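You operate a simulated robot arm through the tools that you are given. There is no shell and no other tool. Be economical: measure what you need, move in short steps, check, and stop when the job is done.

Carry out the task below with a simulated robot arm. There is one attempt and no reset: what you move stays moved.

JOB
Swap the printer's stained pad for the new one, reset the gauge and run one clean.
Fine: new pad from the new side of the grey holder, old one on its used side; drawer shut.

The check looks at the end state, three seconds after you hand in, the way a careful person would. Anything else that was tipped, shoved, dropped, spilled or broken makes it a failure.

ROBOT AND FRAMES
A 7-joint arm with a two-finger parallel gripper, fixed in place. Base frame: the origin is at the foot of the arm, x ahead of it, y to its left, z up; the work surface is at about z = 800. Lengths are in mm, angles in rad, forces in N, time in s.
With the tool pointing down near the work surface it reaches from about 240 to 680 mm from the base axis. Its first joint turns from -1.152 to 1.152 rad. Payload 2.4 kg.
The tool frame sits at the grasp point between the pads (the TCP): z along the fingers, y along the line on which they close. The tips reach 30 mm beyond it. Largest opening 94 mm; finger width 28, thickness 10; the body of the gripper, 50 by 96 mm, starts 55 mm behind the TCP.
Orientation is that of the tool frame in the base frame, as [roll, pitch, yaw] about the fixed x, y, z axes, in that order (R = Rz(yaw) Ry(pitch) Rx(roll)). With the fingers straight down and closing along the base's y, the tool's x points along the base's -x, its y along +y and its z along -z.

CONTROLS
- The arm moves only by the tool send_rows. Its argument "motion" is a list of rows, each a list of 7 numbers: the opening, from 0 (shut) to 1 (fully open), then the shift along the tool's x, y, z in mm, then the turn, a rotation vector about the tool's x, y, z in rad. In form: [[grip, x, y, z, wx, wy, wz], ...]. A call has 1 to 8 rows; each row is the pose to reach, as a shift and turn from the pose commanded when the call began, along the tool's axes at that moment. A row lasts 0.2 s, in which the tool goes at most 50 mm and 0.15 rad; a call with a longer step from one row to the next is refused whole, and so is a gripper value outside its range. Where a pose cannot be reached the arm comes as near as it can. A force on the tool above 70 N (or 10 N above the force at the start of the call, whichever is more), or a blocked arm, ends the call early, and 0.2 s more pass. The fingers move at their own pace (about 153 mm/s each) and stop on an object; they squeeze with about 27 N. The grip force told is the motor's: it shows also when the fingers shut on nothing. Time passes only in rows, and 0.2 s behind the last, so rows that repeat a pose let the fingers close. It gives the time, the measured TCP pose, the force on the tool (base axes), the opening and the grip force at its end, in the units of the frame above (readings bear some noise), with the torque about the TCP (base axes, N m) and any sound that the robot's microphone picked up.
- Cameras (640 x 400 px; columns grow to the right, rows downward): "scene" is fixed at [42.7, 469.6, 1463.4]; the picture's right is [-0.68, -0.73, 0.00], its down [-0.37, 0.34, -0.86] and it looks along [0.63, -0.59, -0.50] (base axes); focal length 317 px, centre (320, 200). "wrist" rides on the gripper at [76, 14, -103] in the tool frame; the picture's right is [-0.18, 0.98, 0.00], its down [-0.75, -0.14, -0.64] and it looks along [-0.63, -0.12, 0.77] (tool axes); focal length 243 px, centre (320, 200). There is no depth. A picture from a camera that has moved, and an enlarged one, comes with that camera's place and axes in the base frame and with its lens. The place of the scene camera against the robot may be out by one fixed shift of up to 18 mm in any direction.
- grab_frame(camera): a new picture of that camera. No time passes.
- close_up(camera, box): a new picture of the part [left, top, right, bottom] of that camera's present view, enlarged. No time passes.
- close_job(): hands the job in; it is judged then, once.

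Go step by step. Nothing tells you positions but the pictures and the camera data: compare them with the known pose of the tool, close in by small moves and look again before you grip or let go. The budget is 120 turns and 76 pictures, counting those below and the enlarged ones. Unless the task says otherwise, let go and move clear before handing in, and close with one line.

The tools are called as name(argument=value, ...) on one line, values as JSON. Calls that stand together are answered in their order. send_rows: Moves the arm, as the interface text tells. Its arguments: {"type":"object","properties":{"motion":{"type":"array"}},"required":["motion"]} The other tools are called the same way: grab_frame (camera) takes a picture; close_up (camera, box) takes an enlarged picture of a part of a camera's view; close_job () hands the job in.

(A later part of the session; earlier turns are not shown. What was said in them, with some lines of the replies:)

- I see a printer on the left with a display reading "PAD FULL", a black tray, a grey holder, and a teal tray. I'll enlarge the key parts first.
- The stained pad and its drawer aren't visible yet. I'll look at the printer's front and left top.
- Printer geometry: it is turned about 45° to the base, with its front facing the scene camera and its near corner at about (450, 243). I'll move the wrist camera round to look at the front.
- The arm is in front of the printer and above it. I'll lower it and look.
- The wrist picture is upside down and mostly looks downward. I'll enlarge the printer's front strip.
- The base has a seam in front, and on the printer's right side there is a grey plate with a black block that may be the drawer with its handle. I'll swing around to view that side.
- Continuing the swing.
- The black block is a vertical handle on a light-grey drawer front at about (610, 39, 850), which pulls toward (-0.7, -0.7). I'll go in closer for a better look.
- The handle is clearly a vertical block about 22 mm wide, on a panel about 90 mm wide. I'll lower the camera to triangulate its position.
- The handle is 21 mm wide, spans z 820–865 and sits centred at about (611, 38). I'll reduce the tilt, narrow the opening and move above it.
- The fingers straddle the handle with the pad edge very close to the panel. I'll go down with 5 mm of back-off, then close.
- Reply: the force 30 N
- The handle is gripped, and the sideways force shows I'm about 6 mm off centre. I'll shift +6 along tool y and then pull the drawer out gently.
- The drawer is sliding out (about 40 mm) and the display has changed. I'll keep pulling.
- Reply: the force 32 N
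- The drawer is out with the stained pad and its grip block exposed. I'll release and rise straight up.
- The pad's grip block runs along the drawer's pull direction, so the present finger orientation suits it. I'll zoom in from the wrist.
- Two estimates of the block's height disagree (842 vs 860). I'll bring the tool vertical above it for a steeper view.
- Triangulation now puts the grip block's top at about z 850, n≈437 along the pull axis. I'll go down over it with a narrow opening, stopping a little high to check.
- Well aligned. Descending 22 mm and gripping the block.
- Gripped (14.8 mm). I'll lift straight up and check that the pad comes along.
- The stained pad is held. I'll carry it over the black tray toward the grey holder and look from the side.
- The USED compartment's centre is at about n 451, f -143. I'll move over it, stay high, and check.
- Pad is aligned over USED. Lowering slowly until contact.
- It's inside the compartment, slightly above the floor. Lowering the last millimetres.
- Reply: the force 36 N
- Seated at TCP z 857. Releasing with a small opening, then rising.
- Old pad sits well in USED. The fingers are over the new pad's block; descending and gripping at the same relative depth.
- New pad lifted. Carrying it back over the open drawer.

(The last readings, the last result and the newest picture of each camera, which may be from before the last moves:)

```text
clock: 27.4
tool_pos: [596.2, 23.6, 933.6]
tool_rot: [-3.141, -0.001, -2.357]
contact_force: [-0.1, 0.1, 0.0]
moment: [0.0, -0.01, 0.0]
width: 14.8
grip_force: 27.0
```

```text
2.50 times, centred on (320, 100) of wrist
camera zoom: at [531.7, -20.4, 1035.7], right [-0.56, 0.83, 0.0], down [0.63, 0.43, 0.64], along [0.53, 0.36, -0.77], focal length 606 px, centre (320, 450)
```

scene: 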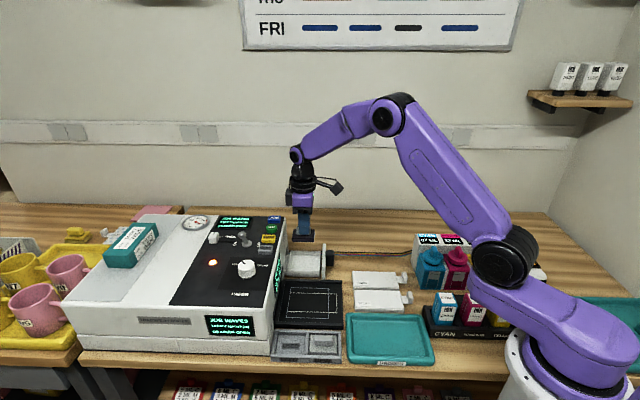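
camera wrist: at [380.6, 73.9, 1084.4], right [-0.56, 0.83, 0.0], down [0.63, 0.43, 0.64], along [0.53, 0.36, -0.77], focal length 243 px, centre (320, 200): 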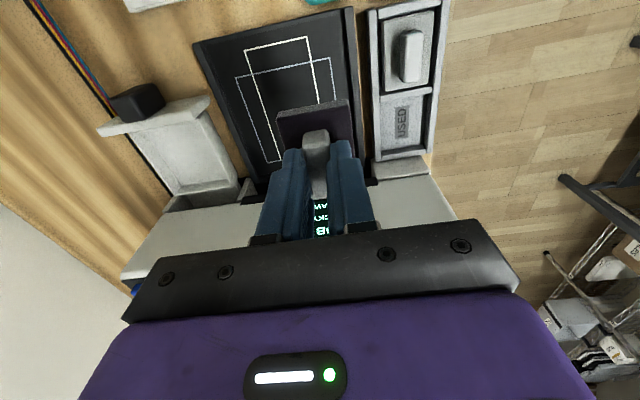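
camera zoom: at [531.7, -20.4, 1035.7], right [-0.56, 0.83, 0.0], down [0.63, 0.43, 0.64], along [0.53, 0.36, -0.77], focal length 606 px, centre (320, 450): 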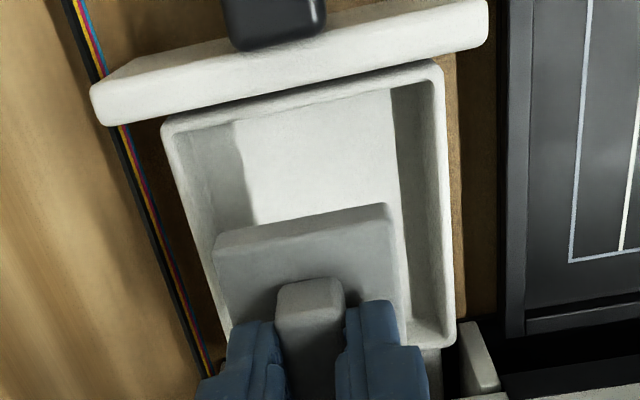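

Aligned. Lowering into the drawer, slow at the end.

send_rows(motion=[[0, 0, 0, 30, 0, 0, 0], [0, 0, 0, 52, 0, 0, 0], [0, 0, 0, 60, 0, 0, 0], [0, 0, 0, 63, 0, 0, 0], [0, 0, 0, 65, 0, 0, 0]])

send_rows(motion=[[0, 0, 0, 1.5, 0, 0, 0], [0, 0, 0, 3, 0, 0, 0]])

```text
clock: 28.6
tool_pos: [594.7, 24.7, 867.4]
tool_rot: [3.141, 0.0, -2.356]
contact_force: [0.0, 0.4, 0.0]
moment: [-0.01, 0.03, 0.03]
width: 14.7
grip_force: 27.6
```

```text
clock: 29.2
tool_pos: [595.8, 25.8, 865.3]
tool_rot: [-3.14, 0.002, -2.356]
contact_force: [-1.7, 0.3, 4.8]
moment: [0.06, 0.05, 0.0]
width: 14.8
grip_force: 27.3
```

Light contact. Releasing and rising.

send_rows(motion=[[0, 0, 0, 0.5, 0, 0, 0], [0.3, 0, 0, 0, 0, 0, 0], [0.3, 0, 0, 0, 0, 0, 0], [0.3, 0, 0, -25, 0, 0, 0], [0.3, 0, 0, -70, 0, 0, 0], [0.3, 0, 0, -115, 0, 0, 0]])

close_up(camera="scene", box=[250, 215, 350, 277])

```text
clock: 30.6
tool_pos: [595.0, 23.7, 978.4]
tool_rot: [3.141, 0.002, -2.357]
contact_force: [0.5, 0.0, 0.1]
moment: [0.0, -0.04, 0.02]
width: 28.4
grip_force: 0.1
```

```text
6.40 times, centred on (300, 246) of scene
camera zoom: at [42.7, 469.6, 1463.4], right [-0.68, -0.73, 0.0], down [-0.37, 0.34, -0.86], along [0.63, -0.59, -0.5], focal length 2030 px, centre (448, -94)
```

zoom: 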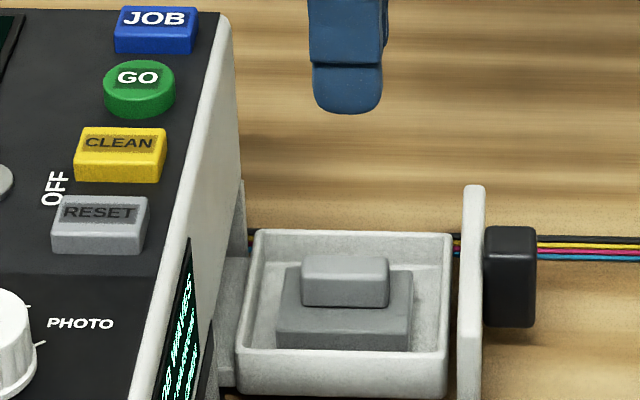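

New pad is seated in the drawer. Now I'll move outside the handle, lower with closed fingers and push the drawer shut.

send_rows(motion=[[0, 45, 1, 0, 0, 0, 0], [0, 90, 1, 0, 0, 0, 0], [0, 122, 1, 20, 0, 0, 0], [0, 122, 1, 68, 0, 0, 0], [0, 122, 1, 116, 0, 0, 0]])

close_up(camera="scene", box=[250, 200, 410, 300])

```text
clock: 31.8
tool_pos: [506.4, -61.1, 863.6]
tool_rot: [-3.141, 0.0, -2.358]
contact_force: [0.3, -0.6, -0.4]
moment: [0.0, -0.02, -0.02]
width: 0.0
grip_force: 27.8
```

```text
4.00 times, centred on (330, 250) of scene
camera zoom: at [42.7, 469.6, 1463.4], right [-0.68, -0.73, 0.0], down [-0.37, 0.34, -0.86], along [0.63, -0.59, -0.5], focal length 1269 px, centre (280, 0)
```

zoom: 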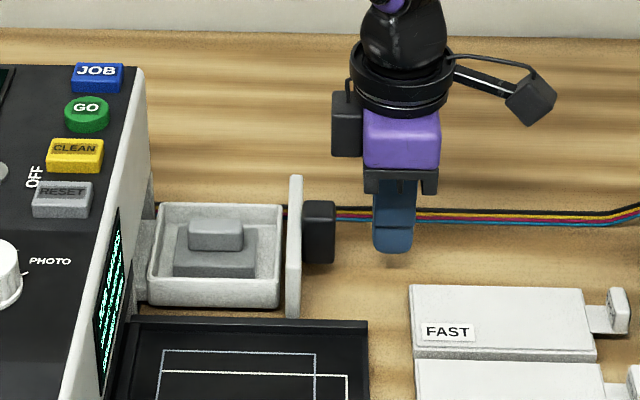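

Lined up with the handle. Pushing inward steadily.

send_rows(motion=[[0, -18, 0, 0, 0, 0, 0], [0, -34, 0, 0, 0, 0, 0], [0, -50, 0, 0, 0, 0, 0], [0, -66, 0, 0, 0, 0, 0], [0, -82, 0, 0, 0, 0, 0], [0, -98, 0, 0, 0, 0, 0], [0, -112, 0, 0, 0, 0, 0], [0, -122, 0, 0, 0, 0, 0]])

send_rows(motion=[[0, -4, 0, 0, 0, 0, 0], [0, -8, 0, 0, 0, 0, 0], [0, -12, 0, 0, 0, 0, 0]])

close_up(camera="scene", box=[190, 190, 350, 290])

```text
clock: 33.6
tool_pos: [594.6, 26.0, 863.1]
tool_rot: [-3.141, 0.0, -2.359]
contact_force: [0.0, 0.1, 0.6]
moment: [0.0, 0.0, 0.03]
width: 0.0
grip_force: 26.7
```

```text
clock: 34.4
tool_pos: [598.6, 30.5, 863.1]
tool_rot: [3.133, -0.01, -2.362]
contact_force: [-27.4, -16.5, 15.1]
moment: [0.29, -0.17, 0.33]
width: 0.0
grip_force: 26.8
```

```text
4.00 times, centred on (270, 240) of scene
camera zoom: at [41.7, 469.1, 1463.6], right [-0.68, -0.73, 0.0], down [-0.37, 0.34, -0.86], along [0.63, -0.59, -0.5], focal length 1269 px, centre (520, 40)
```

zoom: 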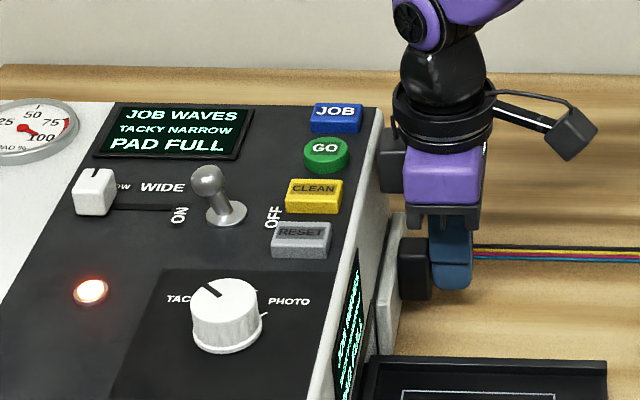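

The display no longer says DRAWER OPEN, and the panel is back in its original place, so the drawer is shut. I'll back off, rise and view the buttons.

send_rows(motion=[[0, 35, 0, 0, 0, 0, 0], [0, 50, 0, -40, 0, 0, 0], [0, 50, 20, -85, 0, 0, 0], [0, 50, 50, -120, 0, 0, 0], [0, 30, 70, -150, 0, 0, 0], [0, 0, 80, -180, 0, 0, 0]])

grab_frame(camera="wrist")

close_up(camera="scene", box=[190, 190, 350, 290])

```text
clock: 35.8
tool_pos: [544.5, 91.1, 1043.4]
tool_rot: [-3.141, -0.001, -2.358]
contact_force: [-0.3, 0.4, 0.4]
moment: [-0.01, -0.01, 0.01]
width: 0.0
grip_force: 26.9
```

```text
28 pictures are left
camera wrist: at [481.0, 46.4, 1145.5], right [-0.56, 0.83, 0.0], down [0.63, 0.43, 0.64], along [0.53, 0.36, -0.77], focal length 243 px, centre (320, 200)
```

wrist: 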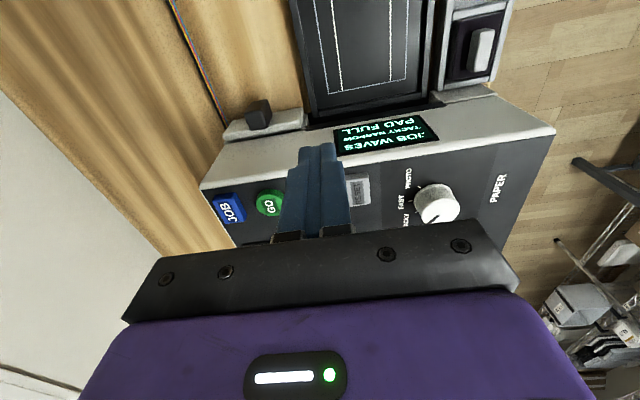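

```text
4.00 times, centred on (270, 240) of scene
camera zoom: at [42.7, 469.6, 1463.4], right [-0.68, -0.73, 0.0], down [-0.37, 0.34, -0.86], along [0.63, -0.59, -0.5], focal length 1269 px, centre (520, 40)
```

zoom: 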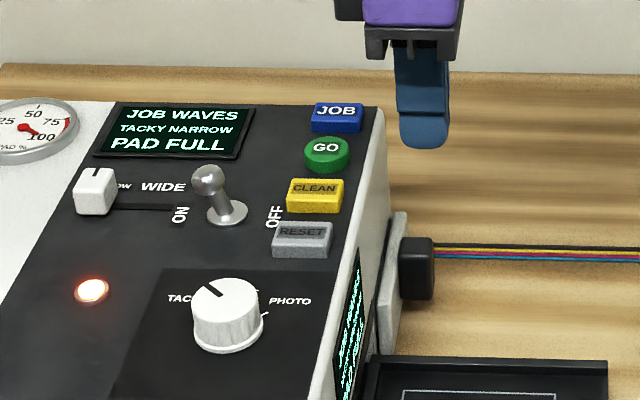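

Buttons located: RESET at about (n 527, f -300), CLEAN at f≈-346, GO at f≈-392, tops near z 952. I'll hover over RESET and check.

send_rows(motion=[[0, -40, 10, 0, 0, 0, 0], [0, -78, 20.5, 0, 0, 0, 0], [0, -78, 20.5, 42, 0, 0, 0]])

close_up(camera="scene", box=[190, 190, 310, 265])

close_up(camera="wrist", box=[200, 40, 440, 220])

```text
clock: 36.6
tool_pos: [587.7, 161.8, 1000.6]
tool_rot: [-3.141, 0.0, -2.356]
contact_force: [-0.2, 0.2, 0.1]
moment: [0.01, 0.03, -0.04]
width: 0.1
grip_force: 27.0
```

```text
5.33 times, centred on (250, 228) of scene
camera zoom: at [42.7, 469.6, 1463.4], right [-0.68, -0.73, 0.0], down [-0.37, 0.34, -0.86], along [0.63, -0.59, -0.5], focal length 1692 px, centre (693, 53)
```

zoom: 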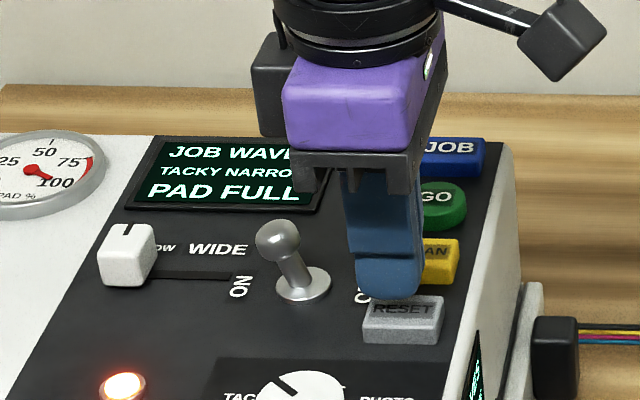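

```text
2.22 times, centred on (320, 130) of wrist
camera zoom: at [523.0, 116.6, 1102.0], right [-0.56, 0.83, 0.0], down [0.63, 0.43, 0.64], along [0.53, 0.36, -0.77], focal length 539 px, centre (320, 356)
```

zoom: 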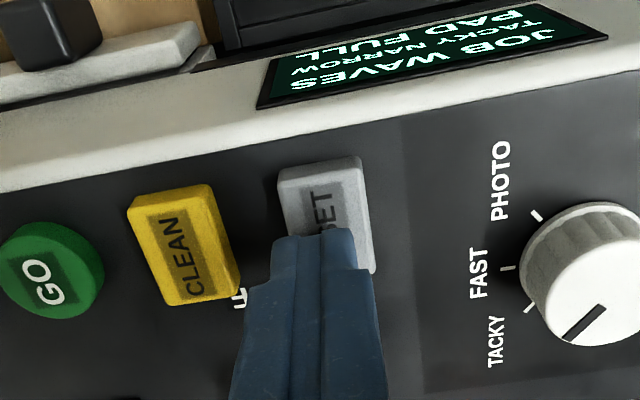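

Hovering slightly to the inner side. I'll shift 6 mm outward and press down slowly.

send_rows(motion=[[0, 6, 1, 6, 0, 0, 0], [0, 6, 1, 12, 0, 0, 0], [0, 6, 1, 16, 0, 0, 0], [0, 6, 1, 19, 0, 0, 0]])

close_up(camera="scene", box=[190, 190, 310, 265])

```text
clock: 37.6
tool_pos: [581.2, 155.9, 982.3]
tool_rot: [3.14, 0.002, -2.357]
contact_force: [-4.9, -0.3, 15.3]
moment: [0.01, 0.16, 0.02]
width: 0.0
grip_force: 27.0
heard: click
```

```text
5.33 times, centred on (250, 228) of scene
camera zoom: at [42.3, 469.5, 1463.4], right [-0.68, -0.73, 0.0], down [-0.37, 0.34, -0.86], along [0.63, -0.59, -0.5], focal length 1692 px, centre (693, 53)
```

zoom: 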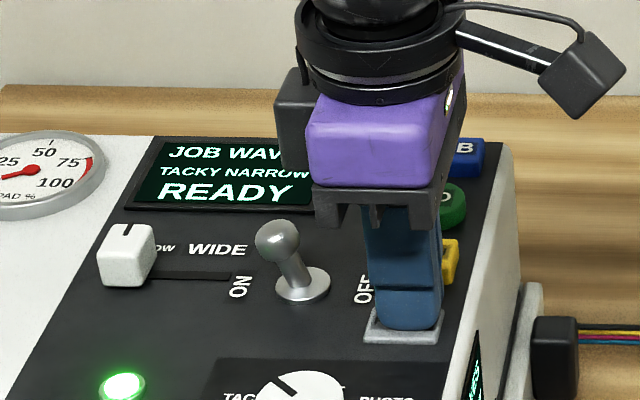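

Click: the display shows READY, the light is green and the gauge is dropping. I'll rise and move over CLEAN.

send_rows(motion=[[0, 0, 0, -20, 0, 0, 0], [0, 0, 0, -25, 0, 0, 0], [0, 0, -25, -25, 0, 0, 0], [0, 0, -46, -25, 0, 0, 0], [0, 0, -46, -21, 0, 0, 0]])

close_up(camera="scene", box=[170, 190, 310, 278])

close_up(camera="wrist", box=[200, 40, 440, 220])

```text
clock: 38.8
tool_pos: [613.6, 123.5, 1002.1]
tool_rot: [-3.141, 0.0, -2.359]
contact_force: [0.1, -0.4, 0.6]
moment: [-0.04, 0.01, -0.03]
width: 0.0
grip_force: 27.3
```

```text
4.55 times, centred on (240, 234) of scene
camera zoom: at [42.7, 469.6, 1463.4], right [-0.68, -0.73, 0.0], down [-0.37, 0.34, -0.86], along [0.63, -0.59, -0.5], focal length 1442 px, centre (684, 46)
```

zoom: 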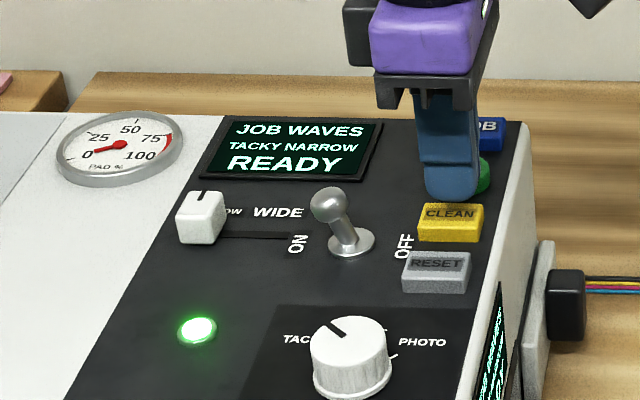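

```text
2.22 times, centred on (320, 130) of wrist
camera zoom: at [549.6, 80.2, 1104.8], right [-0.56, 0.83, 0.0], down [0.63, 0.43, 0.64], along [0.53, 0.36, -0.77], focal length 539 px, centre (320, 356)
```

zoom: 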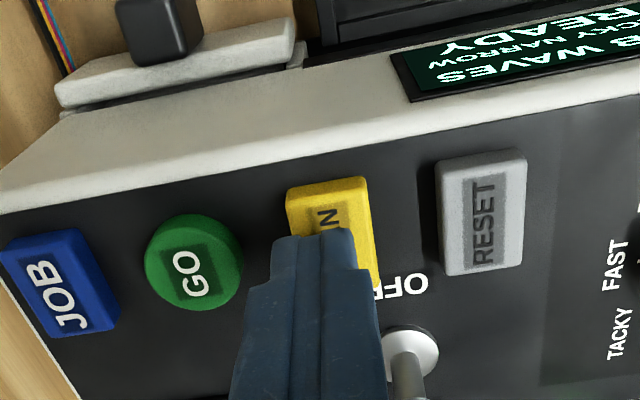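

The gauge reads 0. The tip is over CLEAN; pressing once.

send_rows(motion=[[0, 0, 2, 8, 0, 0, 0], [0, 0, 2, 14, 0, 0, 0], [0, 0, 2, 18, 0, 0, 0], [0, 0, 2, 20.5, 0, 0, 0]])

```text
clock: 39.8
tool_pos: [612.3, 127.5, 983.0]
tool_rot: [-3.141, 0.005, -2.355]
contact_force: [0.8, 1.1, 10.2]
moment: [-0.05, -0.01, -0.02]
width: 0.0
grip_force: 27.3
heard: click
```

A click was heard. Rising clear and checking the display.

send_rows(motion=[[0, 0, 0, -25, 0, 0, 0], [0, 0, 0, -70, 0, 0, 0], [0, 40, 0, -100, 0, 0, 0], [0, 85, 0, -110, 0, 0, 0]])

close_up(camera="scene", box=[170, 190, 310, 278])

```text
clock: 40.8
tool_pos: [552.1, 65.4, 1092.8]
tool_rot: [3.141, 0.0, -2.356]
contact_force: [-0.2, -0.3, -0.5]
moment: [0.0, -0.01, -0.01]
width: 0.1
grip_force: 27.3
```

```text
4.55 times, centred on (240, 234) of scene
camera zoom: at [42.7, 469.6, 1463.4], right [-0.68, -0.73, 0.0], down [-0.37, 0.34, -0.86], along [0.63, -0.59, -0.5], focal length 1442 px, centre (684, 46)
```

zoom: 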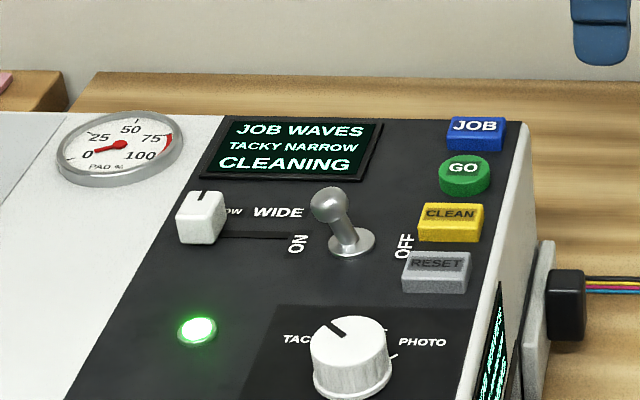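

The display says CLEANING. I'll wait for the cycle to end with the arm clear.

send_rows(motion=[[0, 10, 0, -5, 0, 0, 0], [0, 20, 0, -10, 0, 0, 0], [0, 20, 0, -10, 0, 0, 0], [0, 20, 0, -10, 0, 0, 0], [0, 20, 0, -10, 0, 0, 0], [0, 20, 0, -10, 0, 0, 0], [0, 20, 0, -10, 0, 0, 0], [0, 20, 0, -10, 0, 0, 0]])

send_rows(motion=[[0, 0, 0, 0, 0, 0, 0], [0, 0, 0, 0, 0, 0, 0], [0, 0, 0, 0, 0, 0, 0], [0, 0, 0, 0, 0, 0, 0], [0, 0, 0, 0, 0, 0, 0], [0, 0, 0, 0, 0, 0, 0], [0, 0, 0, 0, 0, 0, 0], [0, 0, 0, 0, 0, 0, 0]])

grab_frame(camera="scene")

close_up(camera="scene", box=[170, 190, 310, 278])

```text
clock: 42.6
tool_pos: [538.0, 50.8, 1103.3]
tool_rot: [3.142, 0.002, -2.357]
contact_force: [0.1, 0.2, 0.3]
moment: [0.01, 0.02, 0.01]
width: 0.0
grip_force: 26.9
```

```text
clock: 44.4
tool_pos: [537.4, 51.5, 1103.9]
tool_rot: [-3.141, -0.002, -2.356]
contact_force: [-0.1, -0.2, 0.4]
moment: [-0.01, 0.0, 0.02]
width: 0.0
grip_force: 26.9
```

```text
20 pictures are left
```

scene: 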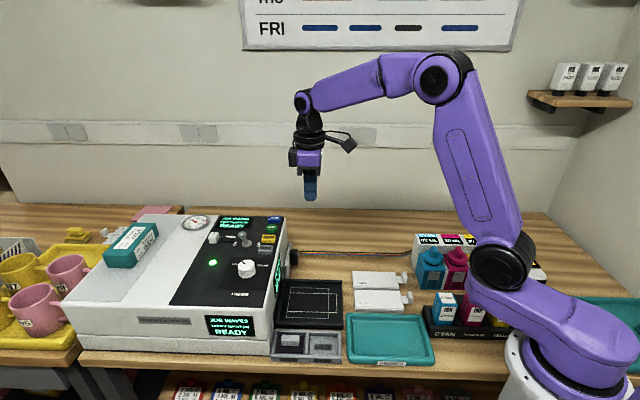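

```text
4.55 times, centred on (240, 234) of scene
camera zoom: at [42.7, 469.6, 1463.4], right [-0.68, -0.73, 0.0], down [-0.37, 0.34, -0.86], along [0.63, -0.59, -0.5], focal length 1442 px, centre (684, 46)
```

zoom: 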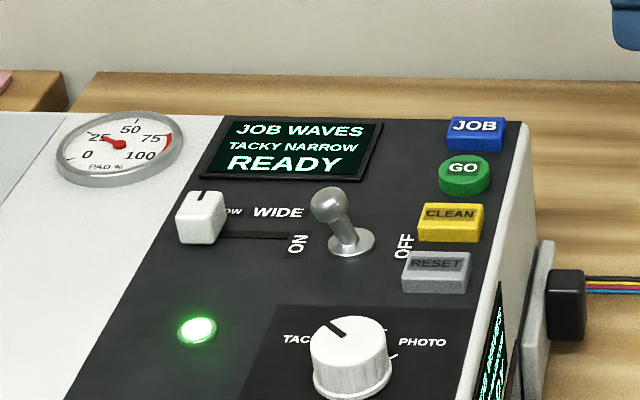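

The clean has finished (READY, gauge slightly up from the clean itself). One last check of the holder and the drawer.

close_up(camera="scene", box=[255, 235, 355, 370])

close_up(camera="wrist", box=[180, 20, 420, 200])

```text
2.96 times, centred on (305, 302) of scene
camera zoom: at [42.7, 469.6, 1463.4], right [-0.68, -0.73, 0.0], down [-0.37, 0.34, -0.86], along [0.63, -0.59, -0.5], focal length 940 px, centre (364, -104)
```

zoom: 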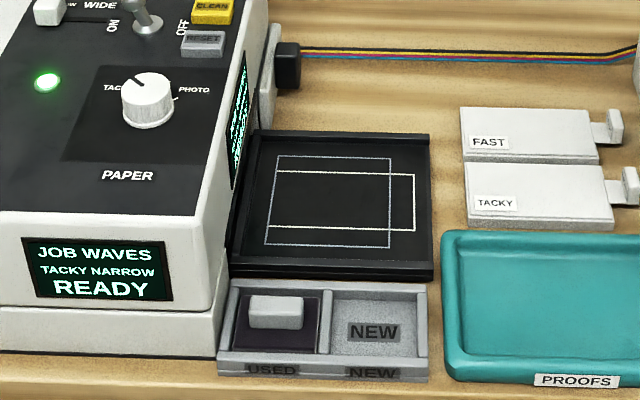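

```text
2.22 times, centred on (300, 110) of wrist
camera zoom: at [472.8, 6.4, 1204.9], right [-0.56, 0.83, 0.0], down [0.63, 0.43, 0.64], along [0.53, 0.36, -0.77], focal length 539 px, centre (364, 400)
```

zoom: 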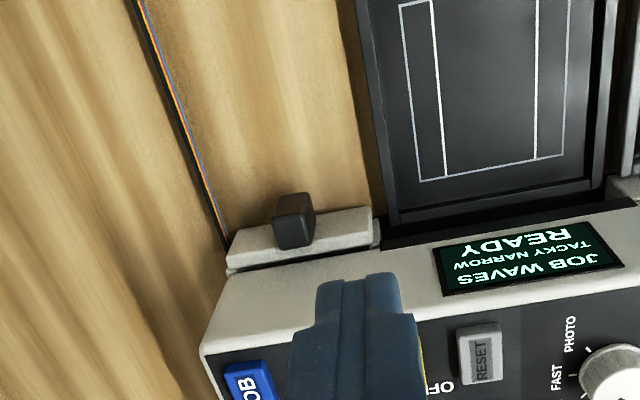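

The drawer is shut, the old pad lies in USED, the new pad is in the printer and the display reads READY. Handing in.

close_job()

```text
The job is handed in.
```

The stained pad is in the holder's USED side and the new one is in the shut drawer. I reset the gauge to 0 and ran one clean, after which the display read READY and the gauge had risen to about 20–25%.
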